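You operate a simulated robot arm through the tools that you are given. There is no shell and no other tool.

You run a simulated robot arm. Do the job below in one go: nothing can be reset, and whatever is moved stays where it is left.

TASK
Put things in order on the top of the grey table. At the end: the grey hub wheel from the top of the grey table stands where the red housing stood; the red housing from the top of the grey table stands on top of the coiled chain; the green pot stands where the grey hub wheel stood; the silver long axle from the top of the grey table stands on top of the yellow pad; whatever was shut is shut again. Leave all else as you found it, and nothing knocked over.

It is judged by the outcome, as a careful person would: the job done as asked, and still so three seconds after it is handed in. It fails if anything else is knocked over, pushed out of place, dropped, spilled or broken.

THE ROBOT
A 6-joint arm with a two-finger parallel gripper, fixed in place. Base frame: the origin is at the foot of the arm, x ahead of it, y to its left, z up; the work surface is at about z = 0. Readings come in m, degrees, newtons and seconds.
With the tool pointing down near the work surface it reaches from about 0.16 to 0.42 m from the base axis. Its first joint turns from -66.0 to 66.0 degrees. Payload 1.57 kg.
The tool frame sits at the grasp point between the pads (the TCP): z along the fingers, y along the line on which they close. The tips reach 0.03 m beyond it. Largest opening 0.08 m; finger width 0.017, thickness 0.012; the body of the gripper, 0.04 by 0.082 m, starts 0.08 m behind the TCP.
Orientation is that of the tool frame in the base frame, as a unit quaternion [x, y, z, w]. With the fingers straight down and closing along the base's y, the tool's x points along the base's -x, its y along +y and its z along -z.

THE INTERFACE
- The arm moves only by the tool send_rows. Its argument "series" is a list of rows, each an object (a shift or turn left out is 0, a gripper value left out holds the last) with "jaw": the gripper command, from -1 (shut) to 1 (fully open), values between in proportion; "xyz": the shift along the tool's x, y, z in m, a list of three; "dr": the turn, a rotation vector about the tool's x, y, z in degrees, a list of three. In form: [{"jaw": jaw, "xyz": [dx, dy, dz], "dr": [rx, ry, rz]}, ...]. A call has 1 to 20 rows; each row is the pose to reach, as a shift and turn from the pose commanded when the call began, along the tool's axes at that moment. Each row takes 0.2 s and may step no farther than 0.05 m and 8.6 degrees from the row before; otherwise, or with a gripper value out of range, the whole call is refused. A pose out of reach is approached as far as the arm can. The call stops where the force on the tool passes 40 N (or 10 N more than at its start, if that is more) or the arm is blocked; 0.2 s more then pass. Each finger travels about 0.153 m/s and halts on what it meets, pressing with about 27 N; the grip force reading is that of the motor and also rises with nothing between the fingers. The clock runs only during rows and for 0.2 s after the last one: add rows that repeat a pose to give the fingers time. The reply holds the time, the measured pose of the TCP, the force on the tool along the base axes, the opening and the grip force, in the units named above and with some noise, with the torque about the TCP (base axes, N m) and any sound that the robot's microphone picked up, and new pictures: "show" is both (left out), scene, wrist or none.
- Cameras (640 x 400 px; columns grow to the right, rows downward): "scene" is fixed at [0.0327, -0.3237, 0.4114]; the picture's right is [0.91, -0.42, 0.00], its down [-0.29, -0.61, -0.74] and it looks along [0.31, 0.67, -0.67] (base axes); focal length 237 px, centre (320, 200). "wrist" rides on the gripper at [0.072, -0.007, -0.122] in the tool frame; the picture's right is [0.09, 1.00, 0.00], its down [-0.84, 0.08, -0.54] and it looks along [-0.54, 0.05, 0.84] (tool axes); focal length 238 px, centre (320, 200). There is no depth. A picture from a camera that has moved, and an enlarged one, comes with that camera's place and axes in the base frame and with its lens.
- zoom(camera, box): a new picture of the part [left, top, right, bottom] of that camera's present view, enlarged. It takes no simulated time.
- job_done(): hands the job in; it is judged then, once.

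Nothing tells you positions but the pictures and the camera data. Unless the task says otherwise, let go and move clear before handing in.

The tools are called after "Emit:" by a JSON object that holds its "api" and its "payload". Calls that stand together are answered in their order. send_rows: Moves the arm, as the interface text tells. Its arguments: {"type":"object","properties":{"series":{"type":"array","items":{"type":"object","properties":{"jaw":{"type":"number"},"xyz":{"type":"array","items":{"type":"number"}},"dr":{"type":"array","items":{"type":"number"}}}}},"show":{"type":"string","enum":["both","scene","wrist","none"]}},"required":["series"]} The other tools are called the same way: zoom (camera, box) takes an enlarged picture of a part of a camera's view; job_done () hands the job in.

At the start:

```text
t: 0.0
ee_pos: [0.2604, 0.087, 0.2423]
orientation: [0.0, 1.0, 0.002, 0.0]
contact_force: [0.1, 0.7, 0.1]
wrist_torque: [0.0, -0.03, 0.04]
opening: 0.0801
grip_force: 0.0
```

scene: 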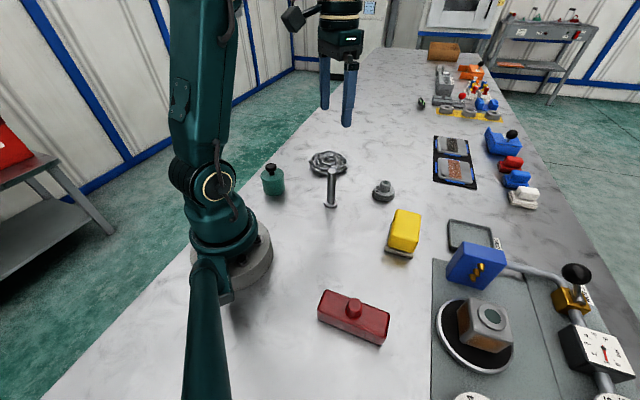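
wrist: 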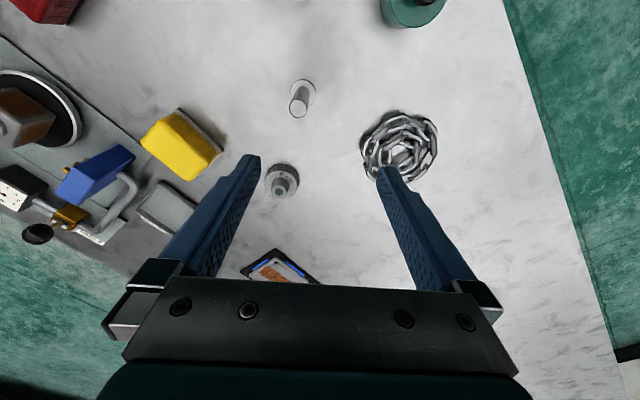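

I see a green pot, a coiled chain, a silver axle standing upright, a grey hub wheel, a yellow pad and a red housing on the table. I'll zoom in first to locate each of them precisely.

Emit:
{"api": "zoom", "payload": {"camera": "scene", "box": [240, 130, 440, 255]}}

Emit:
{"api": "zoom", "payload": {"camera": "scene", "box": [290, 190, 490, 360]}}

Emit:
{"api": "zoom", "payload": {"camera": "wrist", "box": [120, 0, 460, 220]}}

Emit:
{"api": "zoom", "payload": {"camera": "scene", "box": [400, 50, 560, 220]}}

```text
3.20 times, centred on (340, 192) of scene
camera zoom: at [0.0327, -0.3237, 0.4114], right [0.91, -0.42, 0.0], down [-0.29, -0.61, -0.74], along [0.31, 0.67, -0.67], focal length 760 px, centre (256, 224)
```

zoom: 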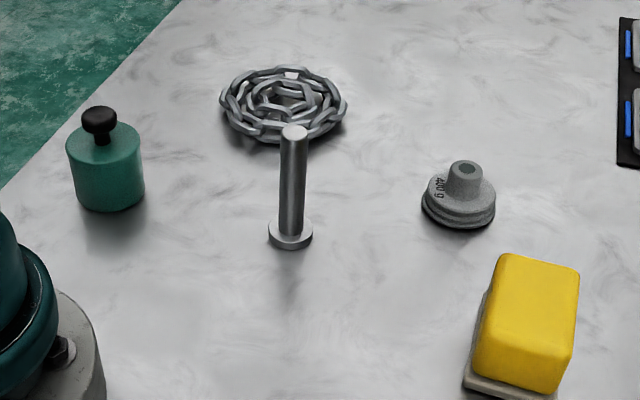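

```text
2.35 times, centred on (390, 275) of scene
camera zoom: at [0.0327, -0.3237, 0.4114], right [0.91, -0.42, 0.0], down [-0.29, -0.61, -0.74], along [0.31, 0.67, -0.67], focal length 559 px, centre (155, 24)
```

zoom: 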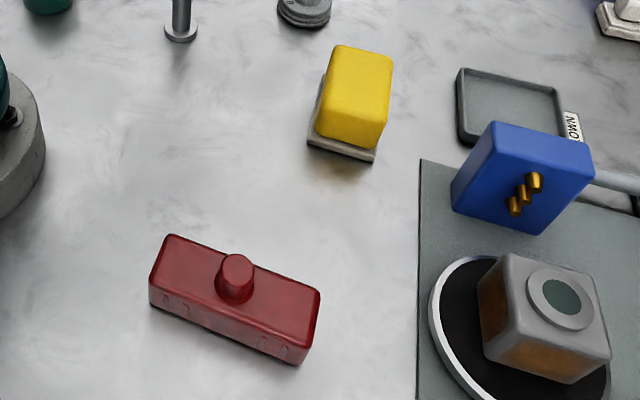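

```text
1.82 times, centred on (290, 110) of wrist
camera zoom: at [0.19, 0.0805, 0.3632], right [-0.09, 1.0, 0.0], down [0.84, 0.08, 0.54], along [0.54, 0.05, -0.84], focal length 433 px, centre (374, 364)
```

zoom: 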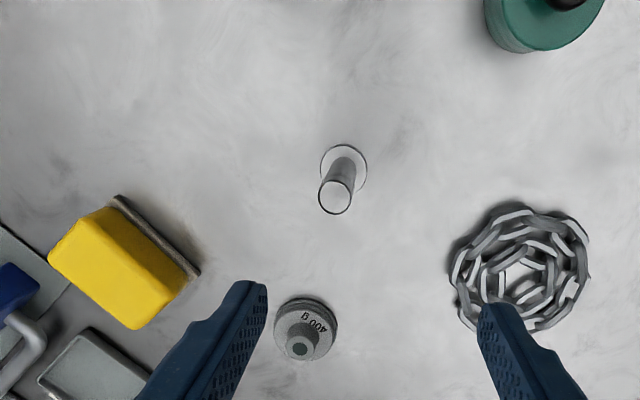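

```text
2.35 times, centred on (480, 135) of scene
camera zoom: at [0.0327, -0.3237, 0.4114], right [0.91, -0.42, 0.0], down [-0.29, -0.61, -0.74], along [0.31, 0.67, -0.67], focal length 559 px, centre (-56, 353)
```

zoom: 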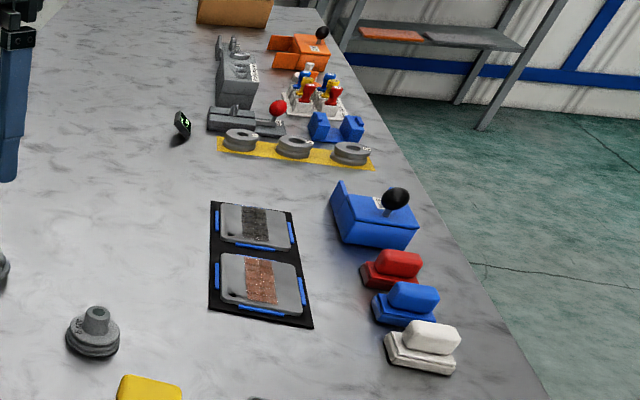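

The red housing is near (0.145, -0.206), lying along a -45° line. The axle is near (0.24, 0.06), the hub near (0.377, 0.03), the chain near (0.312, 0.216), the pot near (0.131, 0.171) and the yellow pad near (0.33, -0.106). First I'll fly at height to a spot above the red housing, turning the gripper to match it.

Emit:
{"api": "send_rows", "payload": {"series": [{"jaw": 1, "xyz": [0.0144, -0.0366, 0], "dr": [0, 0, 5.6]}, {"xyz": [0.0288, -0.0732, 0], "dr": [0, 0, 11.2]}, {"xyz": [0.0431, -0.1099, 0], "dr": [0, 0, 16.9]}, {"xyz": [0.0575, -0.1465, 0], "dr": [0, 0, 22.5]}, {"xyz": [0.0719, -0.1831, 0], "dr": [0, 0, 28.1]}, {"xyz": [0.0862, -0.2197, 0], "dr": [0, 0, 33.7]}, {"xyz": [0.1006, -0.2564, 0], "dr": [0, 0, 39.4]}, {"xyz": [0.115, -0.293, 0], "dr": [0, 0, 45]}, {"xyz": [0.115, -0.293, 0], "dr": [0, 0, 45]}], "show": "both"}}

```text
t: 2.0
ee_pos: [0.1485, -0.2063, 0.2423]
orientation: [0.382, 0.924, 0.001, -0.001]
contact_force: [0.1, 0.2, 0.3]
wrist_torque: [0.01, 0.0, 0.0]
opening: 0.0801
grip_force: 0.1
camera wrist: at [0.0927, -0.1604, 0.363], right [0.64, 0.77, 0.0], down [0.65, -0.54, 0.54], along [0.42, -0.34, -0.84], focal length 238 px, centre (320, 200)
```

scene: 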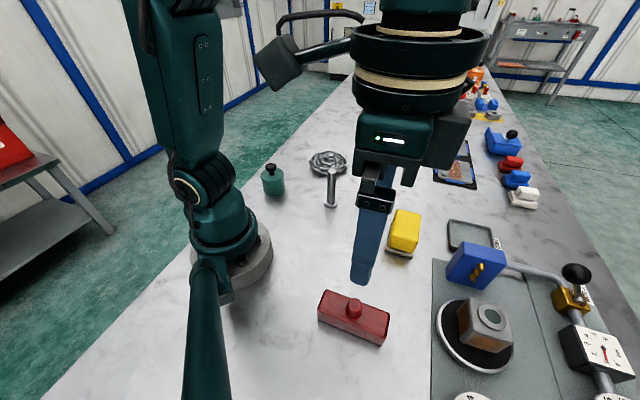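
wrist: 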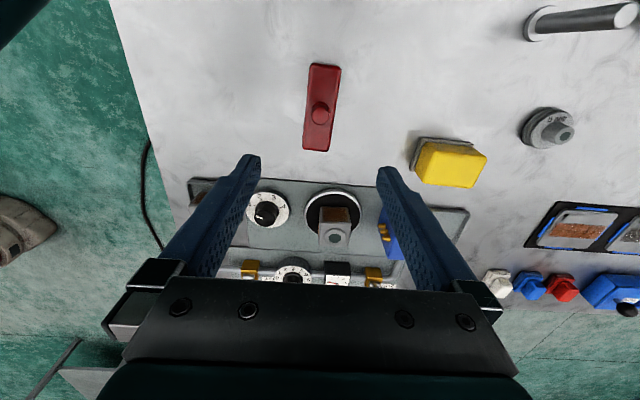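

The housing shows up well in the wrist view. I'll enlarge it, the pad and the axle to measure them.

Emit:
{"api": "zoom", "payload": {"camera": "wrist", "box": [270, 50, 370, 160]}}

Emit:
{"api": "zoom", "payload": {"camera": "wrist", "box": [390, 120, 510, 200]}}

Emit:
{"api": "zoom", "payload": {"camera": "scene", "box": [370, 190, 450, 270]}}

```text
3.64 times, centred on (320, 105) of wrist
camera zoom: at [0.0927, -0.1604, 0.363], right [0.64, 0.77, 0.0], down [0.65, -0.54, 0.54], along [0.42, -0.34, -0.84], focal length 867 px, centre (320, 546)
```

zoom: 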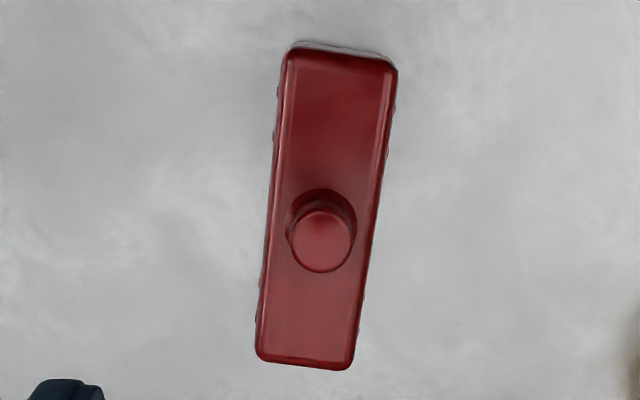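

```text
5.00 times, centred on (450, 160) of wrist
camera zoom: at [0.0927, -0.1604, 0.363], right [0.64, 0.77, 0.0], down [0.65, -0.54, 0.54], along [0.42, -0.34, -0.84], focal length 1192 px, centre (-330, 400)
```

zoom: 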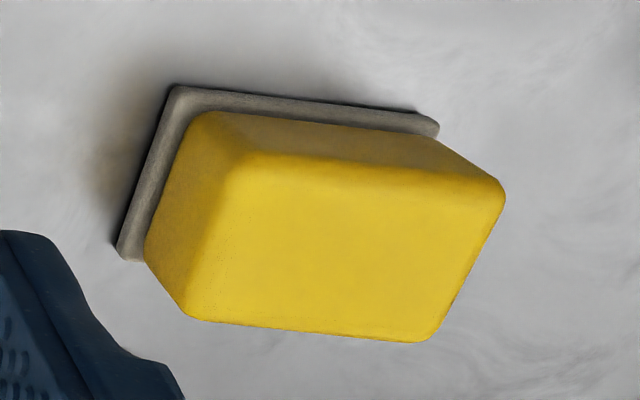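

```text
5.00 times, centred on (410, 230) of scene
camera zoom: at [0.0327, -0.3237, 0.4114], right [0.91, -0.42, 0.0], down [-0.29, -0.61, -0.74], along [0.31, 0.67, -0.67], focal length 1187 px, centre (-130, 50)
```

zoom: 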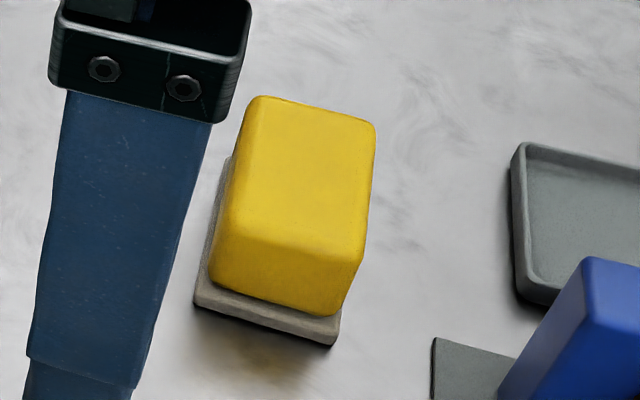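

The pad has a flat top. I'll check the housing's height in the scene view.

Emit:
{"api": "zoom", "payload": {"camera": "scene", "box": [306, 280, 402, 350]}}

Emit:
{"api": "zoom", "payload": {"camera": "scene", "box": [300, 140, 360, 180]}}

```text
5.71 times, centred on (354, 315) of scene
camera zoom: at [0.0327, -0.3237, 0.4114], right [0.91, -0.42, 0.0], down [-0.29, -0.61, -0.74], along [0.31, 0.67, -0.67], focal length 1356 px, centre (126, -457)
```

zoom: 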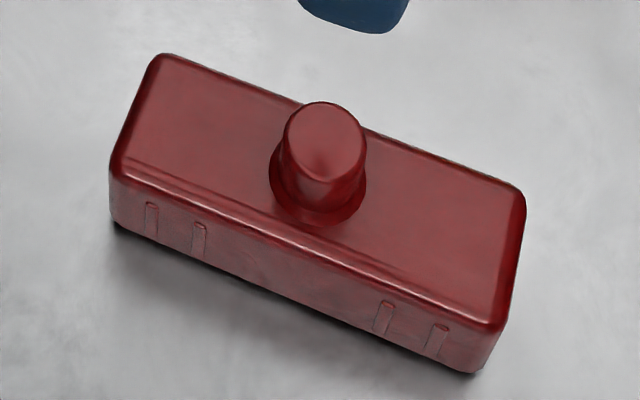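

```text
10.00 times, centred on (330, 160) of scene
camera zoom: at [0.0327, -0.3237, 0.4114], right [0.91, -0.42, 0.0], down [-0.29, -0.61, -0.74], along [0.31, 0.67, -0.67], focal length 2374 px, centre (220, 600)
```

zoom: 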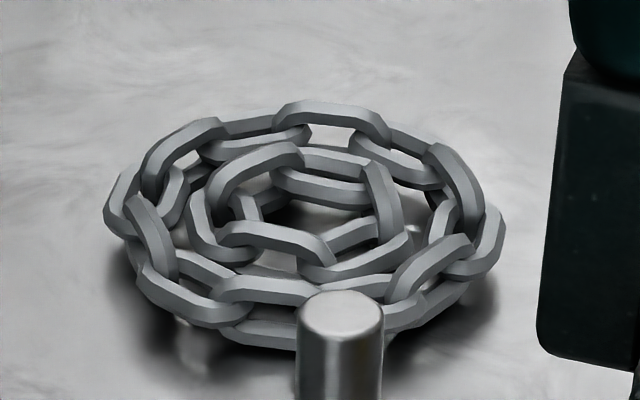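

The housing is about 0.026 m tall and centred near (0.150, -0.205). I'll come down over it in stages.

Emit:
{"api": "send_rows", "payload": {"series": [{"jaw": 1, "xyz": [0, 0.001, 0.04], "dr": [0, 0, 1]}, {"xyz": [0, 0.002, 0.08], "dr": [0, 0, 2]}, {"xyz": [0, 0.002, 0.12], "dr": [0, 0, 2]}, {"xyz": [0, 0.002, 0.15], "dr": [0, 0, 2]}], "show": "both"}}

```text
t: 3.0
ee_pos: [0.1471, -0.2036, 0.0911]
orientation: [0.398, 0.917, 0.001, -0.001]
contact_force: [0.3, 1.2, 0.3]
wrist_torque: [0.01, 0.02, -0.03]
opening: 0.0802
grip_force: 0.1
camera wrist: at [0.0935, -0.1562, 0.212], right [0.66, 0.75, 0.0], down [0.63, -0.56, 0.54], along [0.41, -0.36, -0.84], focal length 238 px, centre (320, 200)
```

scene: 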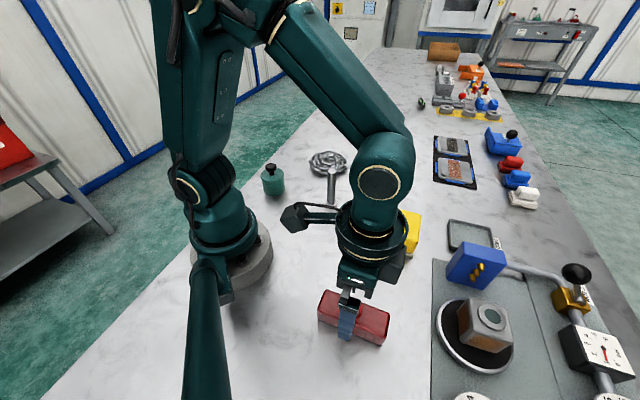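
wrist: 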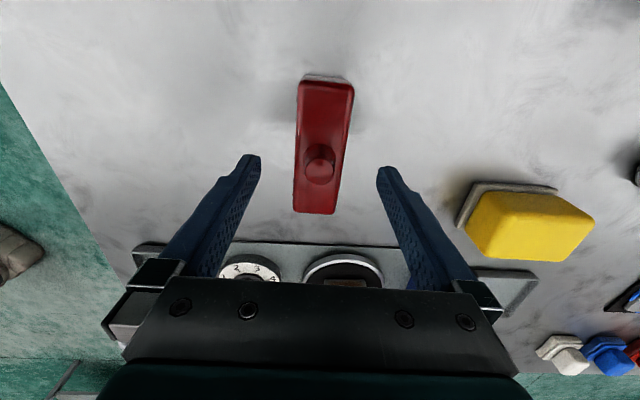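

The housing is aligned with the jaws and centred between them. I'll go down, close, and look.

Emit:
{"api": "send_rows", "payload": {"series": [{"jaw": 1, "xyz": [-0.003, 0.001, 0.025]}, {"xyz": [-0.005, 0.001, 0.045]}, {"xyz": [-0.005, 0.001, 0.054]}, {"xyz": [-0.005, 0.001, 0.054]}, {"jaw": -1, "xyz": [-0.005, 0.001, 0.054]}, {"jaw": -1, "xyz": [-0.005, 0.001, 0.054]}, {"jaw": -1, "xyz": [-0.005, 0.001, 0.054]}], "show": "both"}}

```text
t: 4.6
ee_pos: [0.1513, -0.2046, 0.0379]
orientation: [0.398, 0.917, 0.001, 0.0]
contact_force: [-0.3, 1.2, 0.3]
wrist_torque: [-0.01, 0.0, -0.02]
opening: 0.0396
grip_force: 27.0
camera wrist: at [0.0972, -0.1586, 0.1589], right [0.66, 0.75, 0.0], down [0.63, -0.56, 0.54], along [0.41, -0.36, -0.84], focal length 238 px, centre (320, 200)
```

scene: 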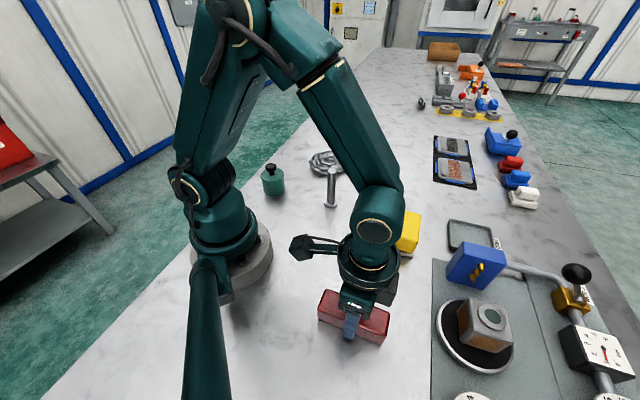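
wrist: 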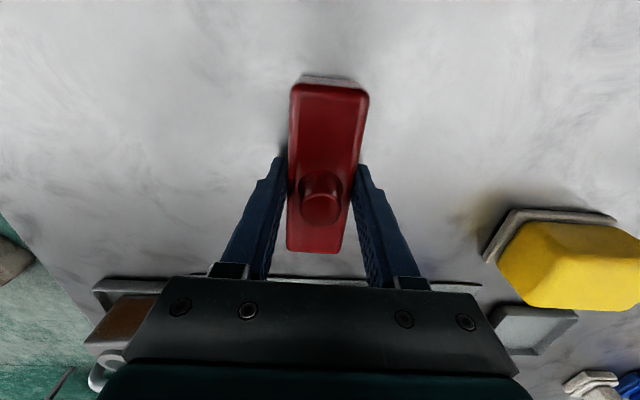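

The housing is held, with an opening of 0.0396 m. I'll lift it straight up before carrying it across.

Emit:
{"api": "send_rows", "payload": {"series": [{"jaw": -1, "xyz": [0, 0, -0.01]}, {"xyz": [0, 0, -0.03]}, {"xyz": [0, 0, -0.06]}, {"xyz": [0, 0, -0.1]}, {"xyz": [0, 0, -0.14]}, {"xyz": [0, 0, -0.175]}, {"xyz": [0, 0, -0.2]}, {"xyz": [0, 0, -0.2]}], "show": "both"}}

```text
t: 6.4
ee_pos: [0.1522, -0.2053, 0.2374]
orientation: [0.398, 0.917, 0.001, 0.0]
contact_force: [0.5, -0.2, -2.3]
wrist_torque: [0.0, 0.01, 0.02]
opening: 0.0394
grip_force: 27.0
camera wrist: at [0.0989, -0.1565, 0.3583], right [0.66, 0.75, 0.0], down [0.63, -0.56, 0.54], along [0.41, -0.36, -0.84], focal length 238 px, centre (320, 200)
```

scene: 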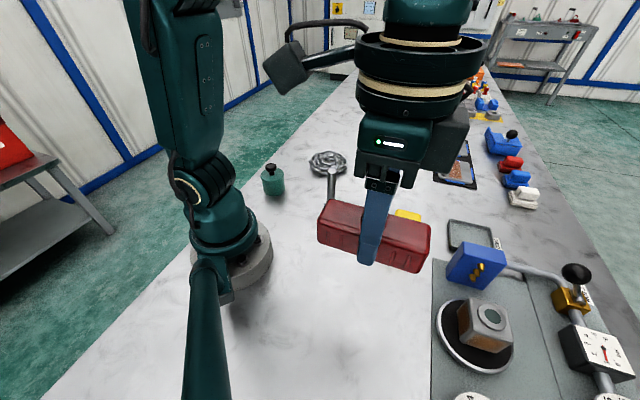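
wrist: 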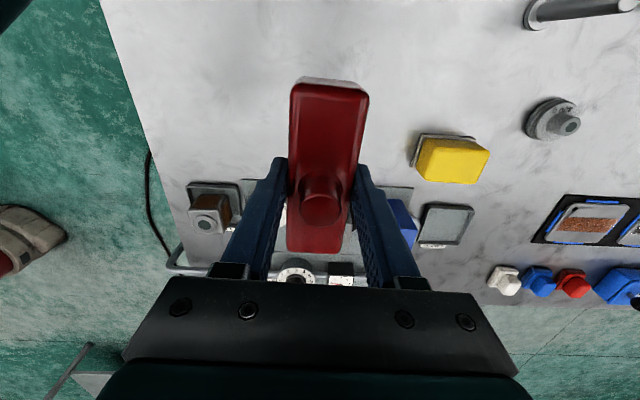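

It's secure and weighs about 0.24 kg. Now I'll carry it over to a point above the chain, turning so its long side lies radially.

Emit:
{"api": "send_rows", "payload": {"series": [{"jaw": -1, "xyz": [0.0062, 0.0126, 0], "dr": [0, 0, -2.5]}, {"xyz": [0.0187, 0.0379, 0], "dr": [0, 0, -7.6]}, {"xyz": [0.0332, 0.0674, 0], "dr": [0, 0, -13.6]}, {"xyz": [0.0477, 0.0969, 0], "dr": [0, 0, -19.6]}, {"xyz": [0.0622, 0.1264, 0], "dr": [0, 0, -25.5]}, {"xyz": [0.0767, 0.1559, 0], "dr": [0, 0, -31.4]}, {"xyz": [0.0912, 0.1853, 0], "dr": [0, 0, -37.4]}, {"xyz": [0.1057, 0.2148, 0], "dr": [0, 0, -43.3]}, {"xyz": [0.1202, 0.2442, 0], "dr": [0, 0, -49.3]}, {"xyz": [0.1347, 0.2736, 0], "dr": [0, 0, -55.2]}, {"xyz": [0.1492, 0.303, 0], "dr": [0, 0, -61.2]}, {"xyz": [0.1637, 0.3325, 0], "dr": [0, 0, -67.1]}, {"xyz": [0.1782, 0.362, 0], "dr": [0, 0, -73.1]}, {"xyz": [0.1907, 0.3873, 0], "dr": [0, 0, -78.2]}, {"xyz": [0.1992, 0.4046, 0], "dr": [0, 0, -81.7]}, {"xyz": [0.1992, 0.4046, 0], "dr": [0, 0, -81.7]}], "show": "both"}}

```text
t: 9.8
ee_pos: [0.2933, 0.2005, 0.2239]
orientation: [-0.3, 0.954, 0.001, 0.0]
contact_force: [0.2, 0.3, -3.4]
wrist_torque: [0.02, 0.02, 0.02]
opening: 0.0396
grip_force: 27.0
out of reach, approached as far as the arm can: row 14, 15, 16
camera wrist: at [0.2392, 0.1527, 0.3441], right [-0.65, 0.76, 0.0], down [0.64, 0.54, 0.54], along [0.41, 0.35, -0.84], focal length 238 px, centre (320, 200)
```

scene: 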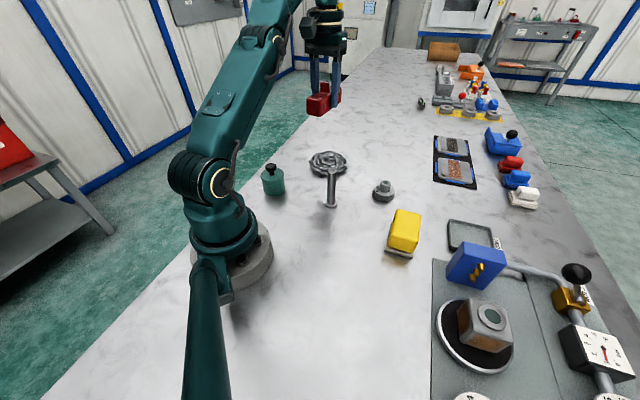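
wrist: 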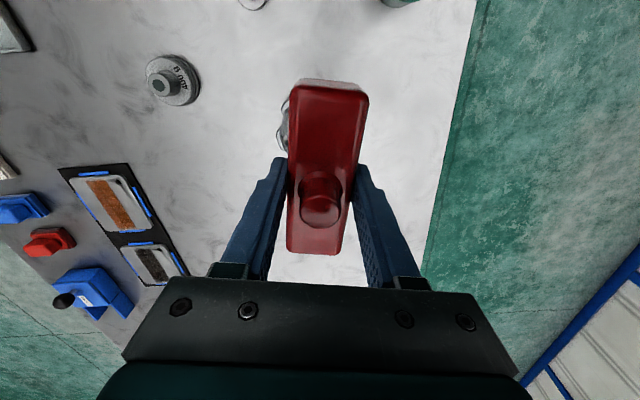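

The arm ran out of reach at that height, so I'll lower straight down, where it can reach further out. Then I'll see where it ends up over the chain.

Emit:
{"api": "send_rows", "payload": {"series": [{"jaw": -1, "xyz": [0, 0, 0.03]}, {"xyz": [0, 0, 0.06]}, {"xyz": [0, 0, 0.09]}, {"xyz": [0, 0, 0.11]}, {"xyz": [0, 0, 0.11]}], "show": "both"}}

Emit:
{"api": "zoom", "payload": {"camera": "scene", "box": [280, 90, 380, 190]}}

Emit:
{"api": "zoom", "payload": {"camera": "wrist", "box": [220, 40, 420, 260]}}

```text
t: 11.0
ee_pos: [0.2927, 0.1995, 0.1136]
orientation: [-0.299, 0.954, 0.002, 0.0]
contact_force: [-0.2, 0.5, -2.1]
wrist_torque: [0.0, 0.01, 0.01]
opening: 0.0395
grip_force: 26.8
camera wrist: at [0.2387, 0.1521, 0.2344], right [-0.64, 0.76, 0.0], down [0.64, 0.54, 0.54], along [0.41, 0.35, -0.84], focal length 238 px, centre (320, 200)
```

scene: 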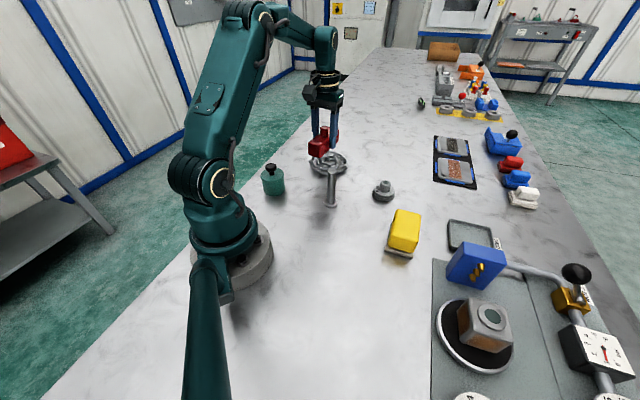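
wrist: 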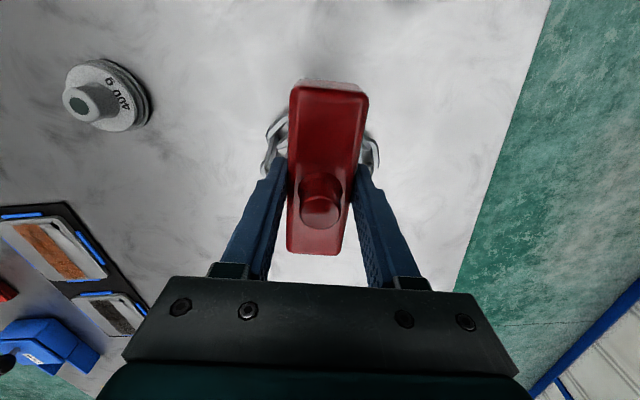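

```text
4.00 times, centred on (330, 140) of scene
camera zoom: at [0.0327, -0.3236, 0.4114], right [0.91, -0.42, 0.0], down [-0.29, -0.61, -0.74], along [0.31, 0.67, -0.67], focal length 950 px, centre (280, 440)
```

zoom: 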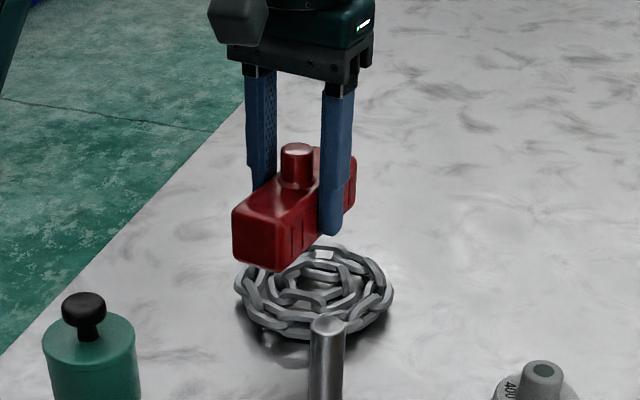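

```text
1.82 times, centred on (320, 150) of wrist
camera zoom: at [0.2387, 0.1521, 0.2344], right [-0.64, 0.76, 0.0], down [0.64, 0.54, 0.54], along [0.41, 0.35, -0.84], focal length 433 px, centre (320, 291)
```

zoom: 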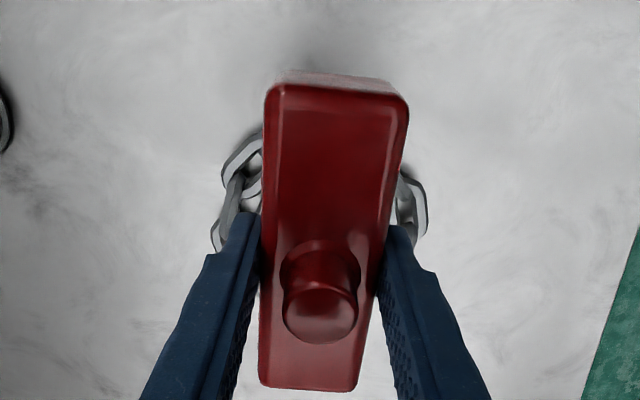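

I'm now directly inward of the chain centre, about 0.024 m short. I'll move outward over the centre, lower to just above the chain, and look.

Emit:
{"api": "send_rows", "payload": {"series": [{"jaw": -1, "xyz": [-0.012, 0.001, 0.0]}, {"xyz": [-0.024, 0.002, 0.01]}, {"xyz": [-0.024, 0.002, 0.025]}, {"xyz": [-0.024, 0.002, 0.037]}, {"xyz": [-0.024, 0.002, 0.037]}], "show": "both"}}

Emit:
{"api": "zoom", "payload": {"camera": "scene", "box": [280, 100, 380, 200]}}

Emit:
{"api": "zoom", "payload": {"camera": "wrist", "box": [220, 40, 420, 260]}}

```text
t: 12.2
ee_pos: [0.3125, 0.2166, 0.0781]
orientation: [-0.299, 0.954, 0.001, 0.0]
contact_force: [-0.5, 0.0, -2.4]
wrist_torque: [-0.01, 0.01, 0.0]
opening: 0.0395
grip_force: 26.9
camera wrist: at [0.2579, 0.1699, 0.1981], right [-0.64, 0.76, 0.0], down [0.64, 0.54, 0.54], along [0.41, 0.35, -0.84], focal length 238 px, centre (320, 200)
```

scene: 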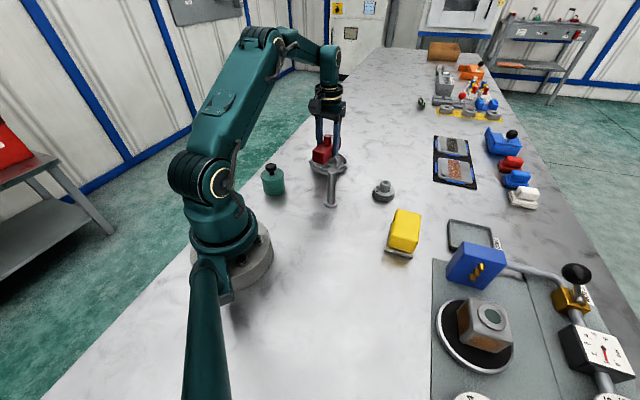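
wrist: 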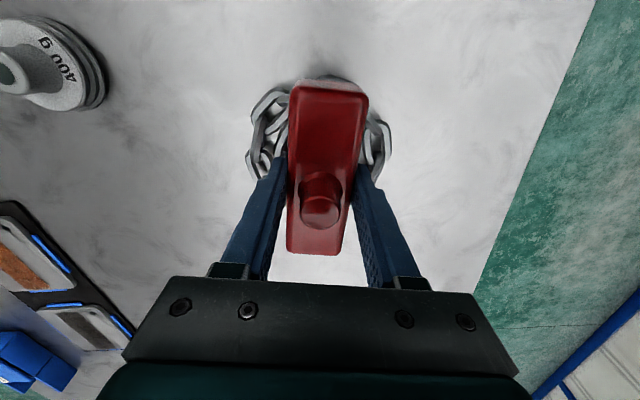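

```text
4.00 times, centred on (330, 150) of scene
camera zoom: at [0.0327, -0.3236, 0.4114], right [0.91, -0.42, 0.0], down [-0.29, -0.61, -0.74], along [0.31, 0.67, -0.67], focal length 950 px, centre (280, 400)
```

zoom: 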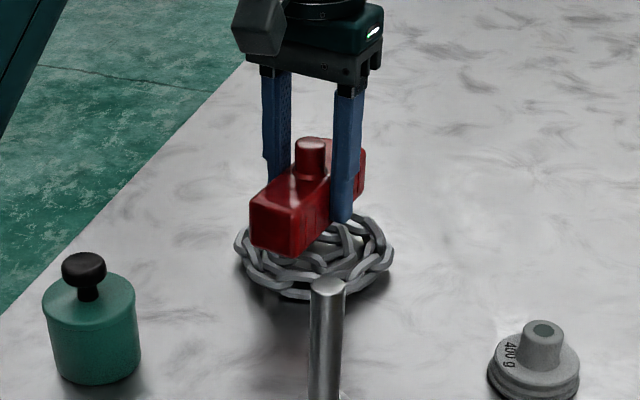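

```text
1.82 times, centred on (320, 150) of wrist
camera zoom: at [0.2579, 0.1699, 0.1981], right [-0.64, 0.76, 0.0], down [0.64, 0.54, 0.54], along [0.41, 0.35, -0.84], focal length 433 px, centre (320, 291)
```

zoom: 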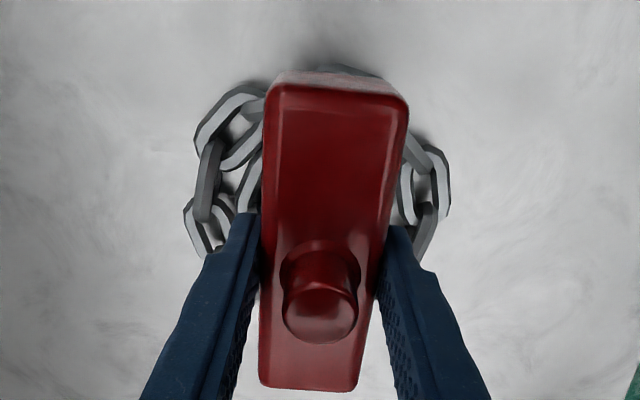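

The housing is centred over the chain. I'll lower it in small steps and watch for contact.

Emit:
{"api": "send_rows", "payload": {"series": [{"jaw": -1, "xyz": [0, 0, 0.003]}, {"xyz": [0, 0, 0.006]}, {"xyz": [0, 0, 0.009]}, {"xyz": [0, 0, 0.011]}], "show": "scene"}}

Emit:
{"api": "zoom", "payload": {"camera": "scene", "box": [295, 115, 365, 185]}}

```text
t: 13.2
ee_pos: [0.3142, 0.2169, 0.0671]
orientation: [-0.298, 0.954, 0.001, 0.0]
contact_force: [-0.2, -1.0, -2.5]
wrist_torque: [-0.03, -0.02, 0.03]
opening: 0.0394
grip_force: 27.1
```

scene: 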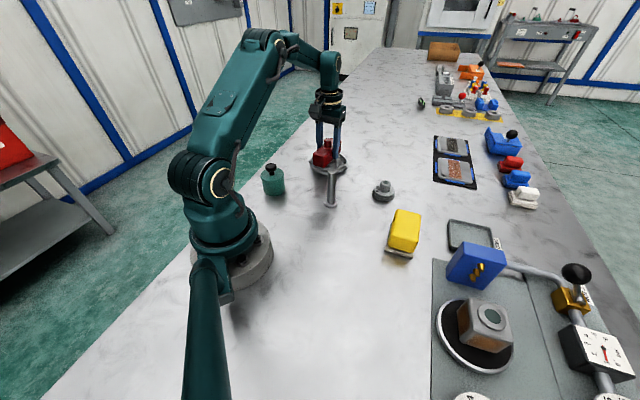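

```text
5.71 times, centred on (330, 150) of scene
camera zoom: at [0.0327, -0.3236, 0.4114], right [0.91, -0.42, 0.0], down [-0.29, -0.61, -0.74], along [0.31, 0.67, -0.67], focal length 1356 px, centre (263, 486)
```

zoom: 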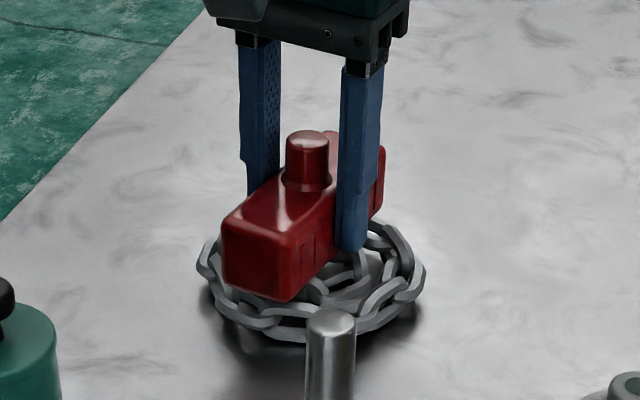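

No contact yet. I'll carry on in 2 mm steps.

Emit:
{"api": "send_rows", "payload": {"series": [{"jaw": -1, "xyz": [0, 0, 0.002]}, {"xyz": [0, 0, 0.004]}, {"xyz": [0, 0, 0.005]}], "show": "none"}}

```text
t: 14.0
ee_pos: [0.3128, 0.216, 0.0618]
orientation: [-0.299, 0.954, 0.001, 0.0]
contact_force: [-0.8, -1.4, 1.7]
wrist_torque: [-0.17, 0.11, 0.01]
opening: 0.0397
grip_force: 26.8
```

The near end has touched at a housing-bottom height of about 0.024 m. I'll press down slightly to see whether the far end seats too.

Emit:
{"api": "send_rows", "payload": {"series": [{"jaw": -1, "xyz": [0, 0, 0.001]}, {"xyz": [0, 0, 0.001]}], "show": "both"}}

Emit:
{"api": "zoom", "payload": {"camera": "scene", "box": [300, 125, 360, 185]}}

```text
t: 14.6
ee_pos: [0.3135, 0.216, 0.0619]
orientation: [-0.3, 0.954, 0.002, 0.001]
contact_force: [-5.9, -4.4, 22.5]
wrist_torque: [-0.44, 0.19, -0.03]
opening: 0.0397
grip_force: 26.9
camera wrist: at [0.2585, 0.1686, 0.1828], right [-0.64, 0.76, 0.0], down [0.64, 0.54, 0.55], along [0.42, 0.35, -0.84], focal length 238 px, centre (320, 200)
```

scene: 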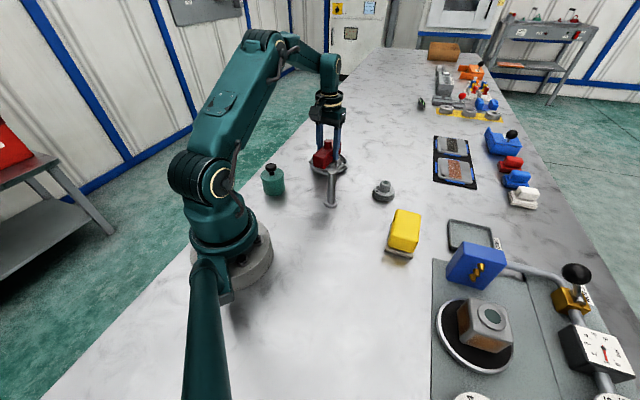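
wrist: 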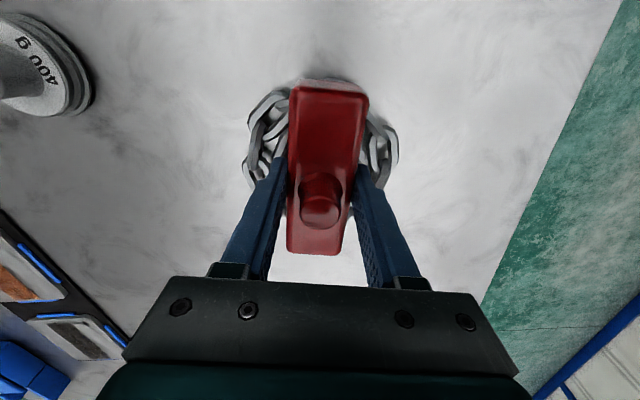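

```text
6.67 times, centred on (330, 155) of scene
camera zoom: at [0.0326, -0.3237, 0.4113], right [0.91, -0.42, 0.0], down [-0.28, -0.61, -0.74], along [0.31, 0.67, -0.67], focal length 1583 px, centre (253, 500)
```

zoom: 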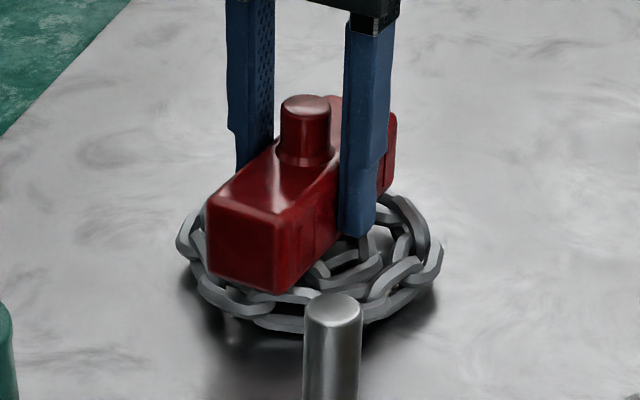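

It's seated: the force is now much more centred. I'll ease off the preload, open the jaws gently, and rise.

Emit:
{"api": "send_rows", "payload": {"series": [{"jaw": -1, "xyz": [0, 0, -0.001]}, {"jaw": -1, "xyz": [0, 0, -0.001]}, {"jaw": 0.3, "xyz": [0, 0, -0.001]}, {"jaw": 0.6, "xyz": [0, 0, -0.001]}, {"jaw": 0.6, "xyz": [0, 0, -0.001]}], "show": "both"}}

Emit:
{"api": "zoom", "payload": {"camera": "scene", "box": [300, 125, 360, 185]}}

```text
t: 15.8
ee_pos: [0.3127, 0.2164, 0.0618]
orientation: [-0.299, 0.954, 0.001, 0.0]
contact_force: [0.7, 0.5, -0.1]
wrist_torque: [0.0, 0.0, -0.03]
opening: 0.0639
grip_force: 0.1
camera wrist: at [0.2586, 0.1688, 0.1825], right [-0.64, 0.76, 0.0], down [0.64, 0.54, 0.54], along [0.41, 0.35, -0.84], focal length 238 px, centre (320, 200)
```

scene: 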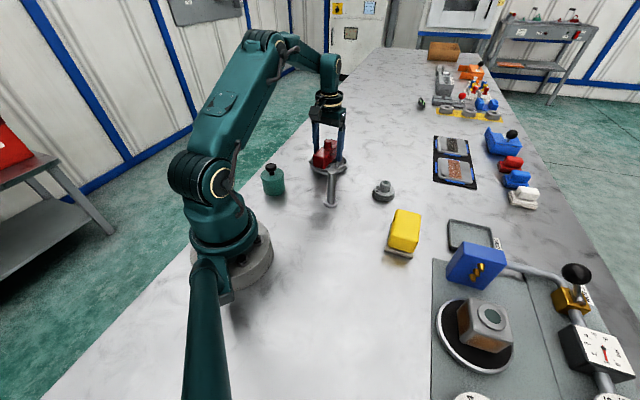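
wrist: 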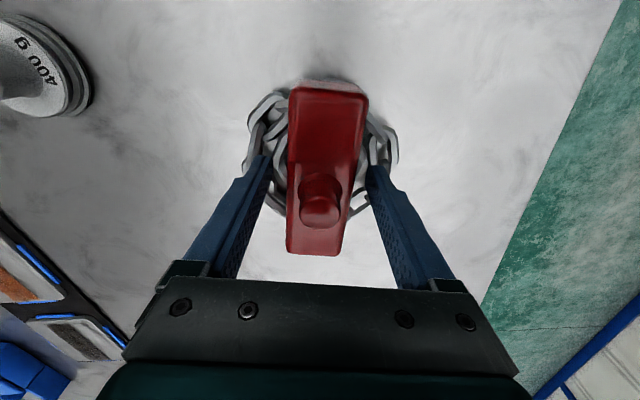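

```text
6.67 times, centred on (330, 155) of scene
camera zoom: at [0.0327, -0.3237, 0.4114], right [0.91, -0.42, 0.0], down [-0.29, -0.61, -0.74], along [0.31, 0.67, -0.67], focal length 1583 px, centre (253, 500)
```

zoom: 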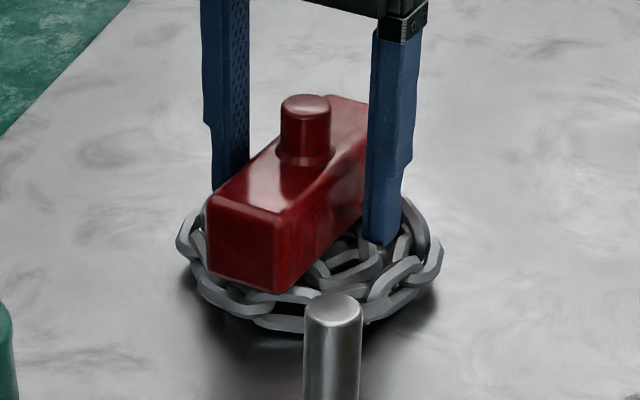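

The housing rests stably on the chain. I'll rise straight up.

Emit:
{"api": "send_rows", "payload": {"series": [{"jaw": 0.6, "xyz": [0, 0, -0.015]}, {"xyz": [0, 0, -0.04]}, {"xyz": [0, 0, -0.07]}, {"xyz": [0, 0, -0.095]}, {"jaw": 1, "xyz": [0, 0, -0.095]}], "show": "both"}}

Emit:
{"api": "zoom", "payload": {"camera": "scene", "box": [300, 125, 360, 185]}}

Emit:
{"api": "zoom", "payload": {"camera": "wrist", "box": [90, 40, 420, 240]}}

```text
t: 17.0
ee_pos: [0.3139, 0.218, 0.1574]
orientation: [-0.299, 0.954, 0.001, 0.0]
contact_force: [-0.5, 0.6, -0.3]
wrist_torque: [0.0, -0.01, 0.01]
opening: 0.0802
grip_force: 0.1
camera wrist: at [0.2583, 0.1693, 0.2782], right [-0.64, 0.76, 0.0], down [0.64, 0.54, 0.54], along [0.41, 0.35, -0.84], focal length 238 px, centre (320, 200)
```

scene: 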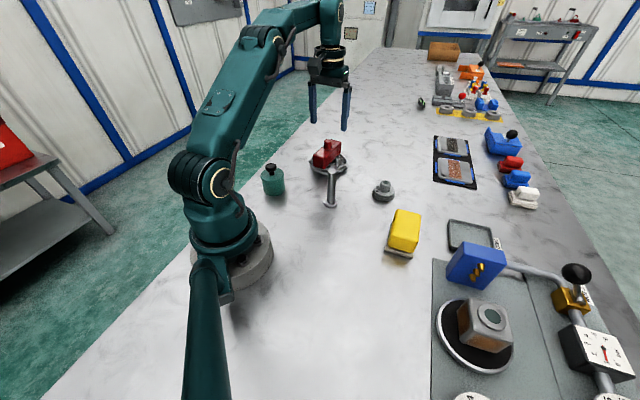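
wrist: 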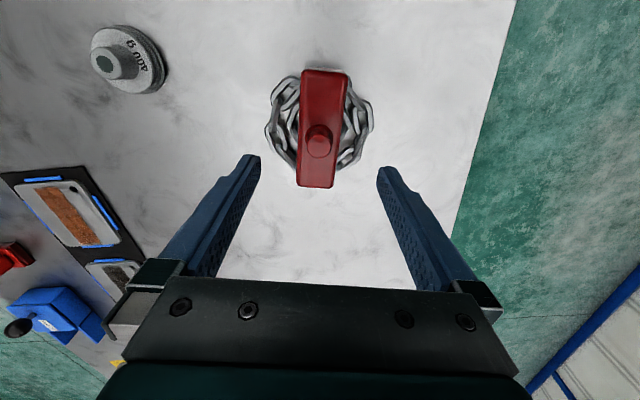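

```text
6.67 times, centred on (330, 155) of scene
camera zoom: at [0.0327, -0.3237, 0.4114], right [0.91, -0.42, 0.0], down [-0.29, -0.61, -0.74], along [0.31, 0.67, -0.67], focal length 1583 px, centre (253, 500)
```

zoom: 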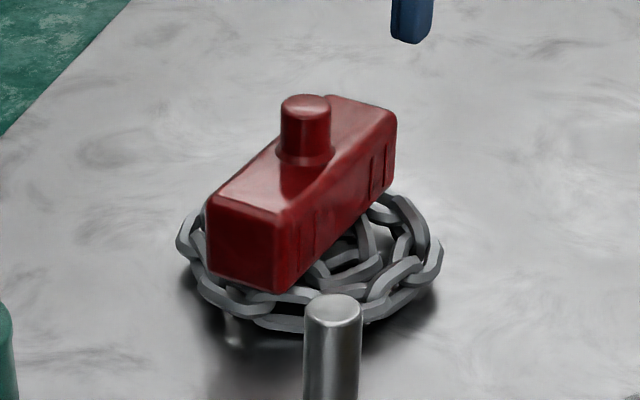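

```text
1.94 times, centred on (255, 140) of wrist
camera zoom: at [0.2583, 0.1693, 0.2782], right [-0.64, 0.76, 0.0], down [0.64, 0.54, 0.54], along [0.41, 0.35, -0.84], focal length 462 px, centre (446, 316)
```

zoom: 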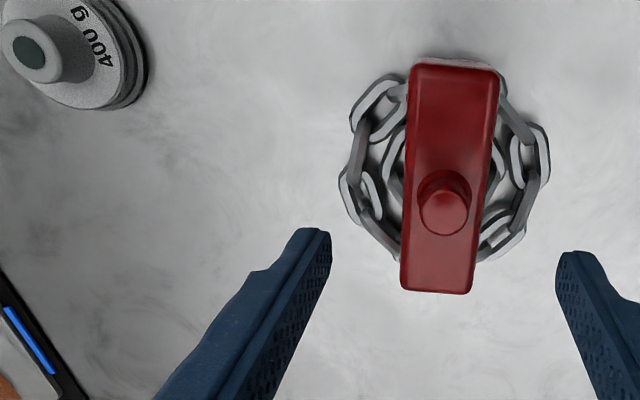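

The housing sits well centred on the chain. Next is the hub wheel: I'll swing over to it at the same height.

Emit:
{"api": "send_rows", "payload": {"series": [{"jaw": 1, "xyz": [0.009, -0.0315, 0], "dr": [0, 0, 5]}, {"xyz": [0.018, -0.063, 0], "dr": [0, 0, 10]}, {"xyz": [0.0268, -0.0946, 0], "dr": [0, 0, 15]}, {"xyz": [0.0357, -0.1261, 0], "dr": [0, 0, 20]}, {"xyz": [0.0447, -0.1577, 0], "dr": [0, 0, 25]}, {"xyz": [0.0536, -0.1892, 0], "dr": [0, 0, 30]}, {"xyz": [0.0536, -0.1892, 0], "dr": [0, 0, 30]}], "show": "both"}}

Emit:
{"api": "zoom", "payload": {"camera": "wrist", "box": [240, 40, 400, 180]}}

Emit:
{"api": "zoom", "payload": {"camera": "scene", "box": [360, 170, 410, 220]}}

```text
t: 18.6
ee_pos: [0.3772, 0.0278, 0.1572]
orientation: [-0.042, 0.999, 0.002, 0.0]
contact_force: [0.2, 0.5, -0.5]
wrist_torque: [0.02, -0.01, 0.03]
opening: 0.0801
grip_force: 0.0
camera wrist: at [0.3062, 0.0155, 0.2778], right [-0.17, 0.98, 0.0], down [0.83, 0.14, 0.54], along [0.53, 0.1, -0.84], focal length 238 px, centre (320, 200)
```

scene: 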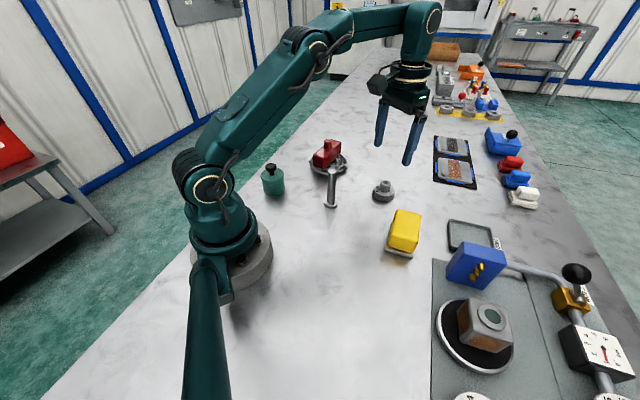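
wrist: 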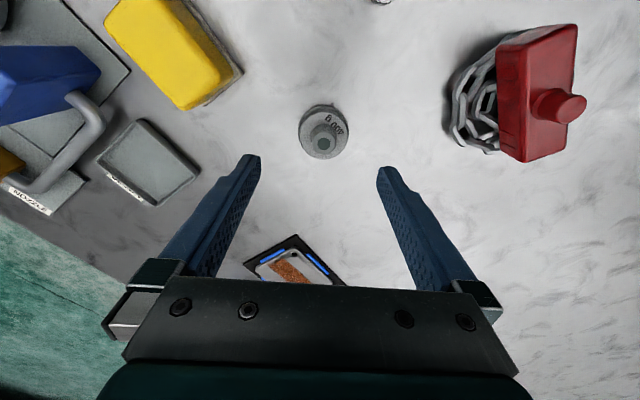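

```text
2.86 times, centred on (320, 110) of wrist
camera zoom: at [0.3062, 0.0155, 0.2778], right [-0.17, 0.98, 0.0], down [0.83, 0.14, 0.54], along [0.53, 0.1, -0.84], focal length 681 px, centre (320, 457)
```

zoom: 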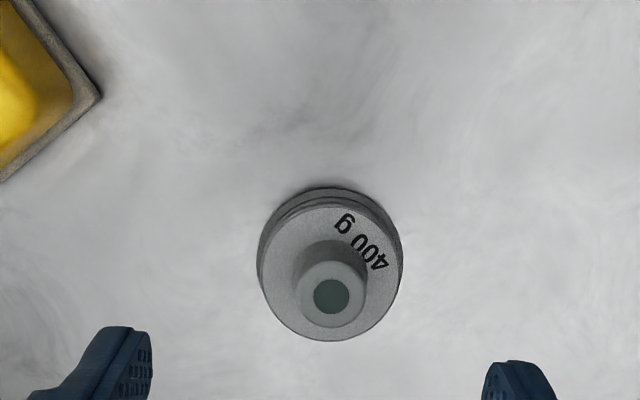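

```text
8.00 times, centred on (385, 195) of scene
camera zoom: at [0.0327, -0.3237, 0.4114], right [0.91, -0.42, 0.0], down [-0.29, -0.61, -0.74], along [0.31, 0.67, -0.67], focal length 1899 px, centre (-200, 240)
```

zoom: 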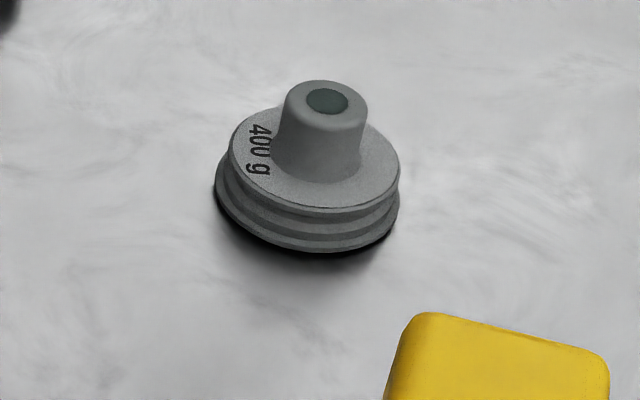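

The hub measures about 0.059 m across, at about (0.386, 0.035). I'll correct my position and come down partway to check again.

Emit:
{"api": "send_rows", "payload": {"series": [{"jaw": 1, "xyz": [-0.005, 0.003, 0.02]}, {"xyz": [-0.009, 0.005, 0.045]}, {"xyz": [-0.009, 0.005, 0.065]}, {"xyz": [-0.009, 0.005, 0.065]}], "show": "wrist"}}

Emit:
{"api": "zoom", "payload": {"camera": "wrist", "box": [220, 60, 420, 200]}}

```text
t: 19.6
ee_pos: [0.3857, 0.0368, 0.092]
orientation: [-0.043, 0.999, 0.002, 0.0]
contact_force: [0.2, -0.6, -0.6]
wrist_torque: [0.03, -0.01, 0.01]
opening: 0.0801
grip_force: 0.1
camera wrist: at [0.3153, 0.0236, 0.2124], right [-0.18, 0.98, 0.0], down [0.83, 0.15, 0.54], along [0.53, 0.1, -0.84], focal length 238 px, centre (320, 200)
```

wrist: 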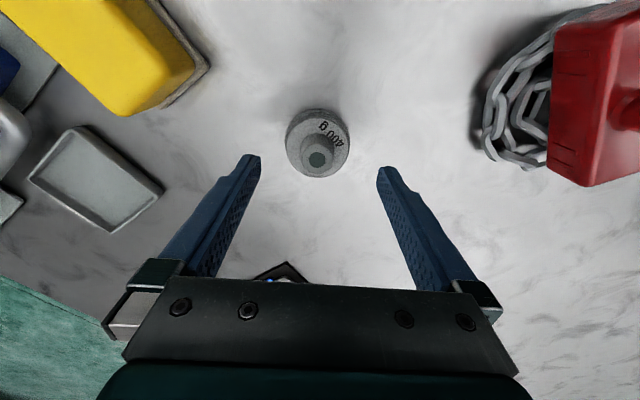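

```text
2.86 times, centred on (320, 130) of wrist
camera zoom: at [0.3153, 0.0236, 0.2124], right [-0.18, 0.98, 0.0], down [0.83, 0.15, 0.54], along [0.53, 0.1, -0.84], focal length 681 px, centre (320, 400)
```

zoom: 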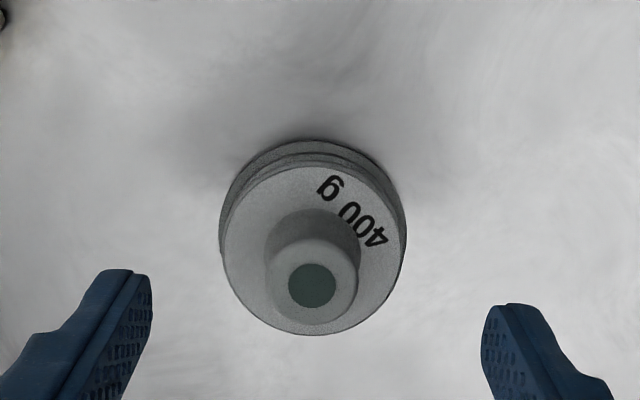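

The hub is centred between the fingers to within 2 mm. I'll go down and grip the disc.

Emit:
{"api": "send_rows", "payload": {"series": [{"jaw": 1, "xyz": [-0.001, -0.002, 0.02]}, {"xyz": [-0.001, -0.002, 0.04]}, {"xyz": [-0.001, -0.002, 0.052]}, {"xyz": [-0.001, -0.002, 0.057]}, {"xyz": [-0.001, -0.002, 0.057]}, {"jaw": 0.5, "xyz": [-0.001, -0.002, 0.057]}, {"jaw": -1, "xyz": [-0.001, -0.002, 0.057]}, {"jaw": -1, "xyz": [-0.001, -0.002, 0.057]}, {"jaw": -1, "xyz": [-0.001, -0.002, 0.057]}], "show": "both"}}

Emit:
{"api": "zoom", "payload": {"camera": "wrist", "box": [220, 60, 420, 260]}}

```text
t: 21.6
ee_pos: [0.388, 0.0355, 0.0335]
orientation: [-0.042, 0.999, 0.002, -0.001]
contact_force: [-0.4, 1.3, 0.3]
wrist_torque: [0.06, 0.02, 0.04]
opening: 0.0586
grip_force: 26.8
camera wrist: at [0.3168, 0.0209, 0.1552], right [-0.18, 0.98, 0.0], down [0.83, 0.15, 0.54], along [0.53, 0.1, -0.84], focal length 238 px, centre (320, 200)
```

scene: 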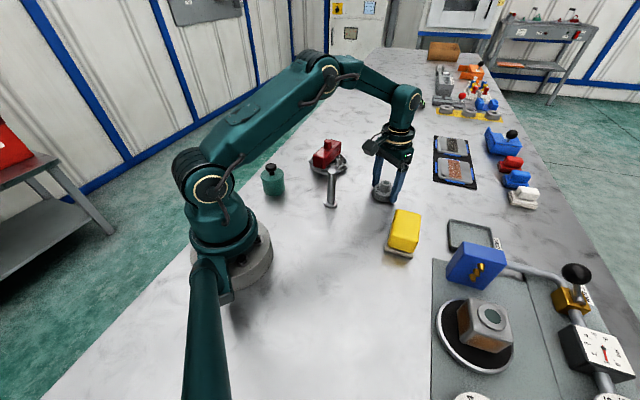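
wrist: 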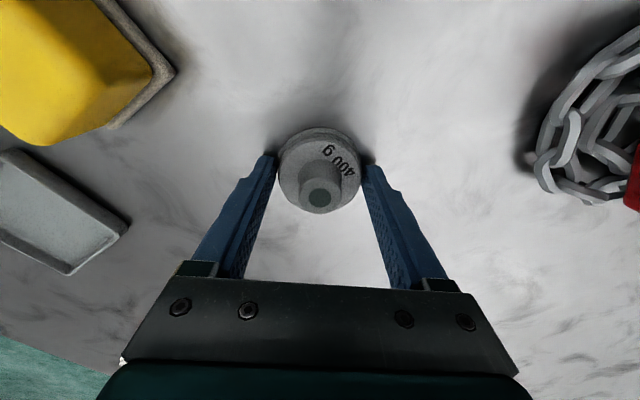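

```text
2.00 times, centred on (320, 160) of wrist
camera zoom: at [0.3168, 0.0209, 0.1552], right [-0.18, 0.98, 0.0], down [0.83, 0.15, 0.54], along [0.53, 0.1, -0.84], focal length 477 px, centre (320, 280)
```

zoom: 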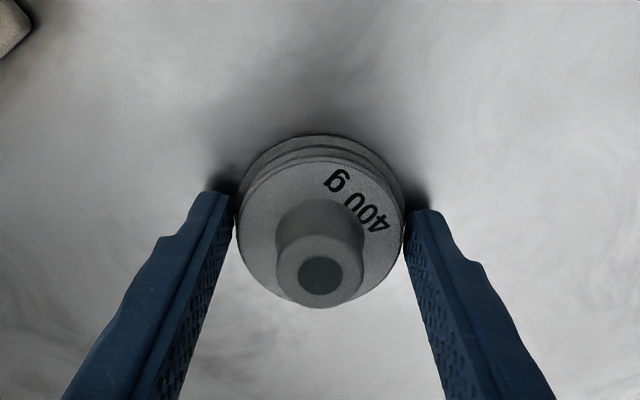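

The hub is gripped, and its original spot was (0.385, 0.035). I'll lift it straight up.

Emit:
{"api": "send_rows", "payload": {"series": [{"jaw": -1, "xyz": [0, 0, -0.006]}, {"xyz": [0, 0, -0.02]}, {"xyz": [0, 0, -0.045]}, {"xyz": [0, 0, -0.075]}, {"xyz": [0, 0, -0.105]}, {"xyz": [0, 0, -0.115]}, {"xyz": [0, 0, -0.115]}], "show": "both"}}

```text
t: 23.2
ee_pos: [0.3878, 0.0333, 0.1504]
orientation: [-0.041, 0.999, 0.001, 0.0]
contact_force: [-0.3, -0.1, -4.3]
wrist_torque: [-0.01, -0.01, -0.02]
opening: 0.0588
grip_force: 26.7
camera wrist: at [0.317, 0.0201, 0.2706], right [-0.18, 0.98, 0.0], down [0.83, 0.15, 0.54], along [0.53, 0.1, -0.84], focal length 238 px, centre (320, 200)
```

scene: 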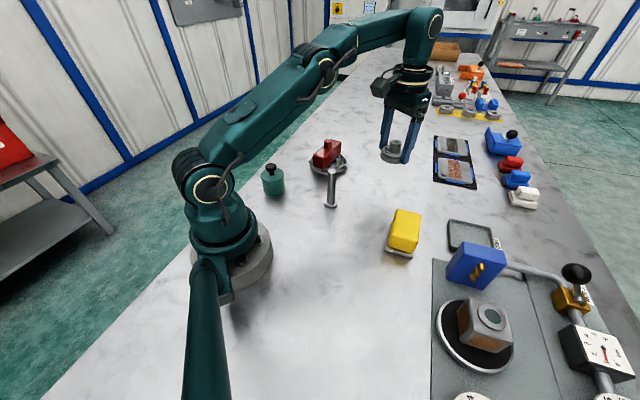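
wrist: 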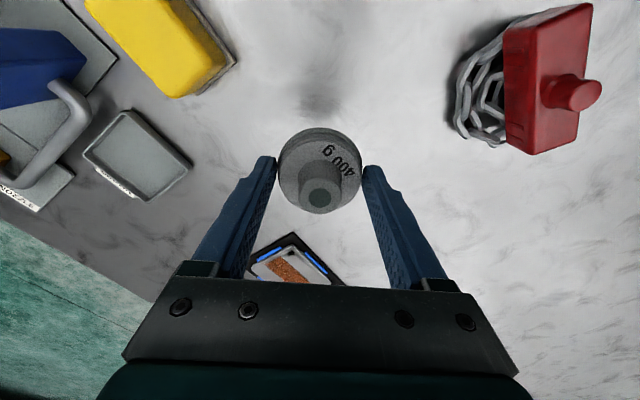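

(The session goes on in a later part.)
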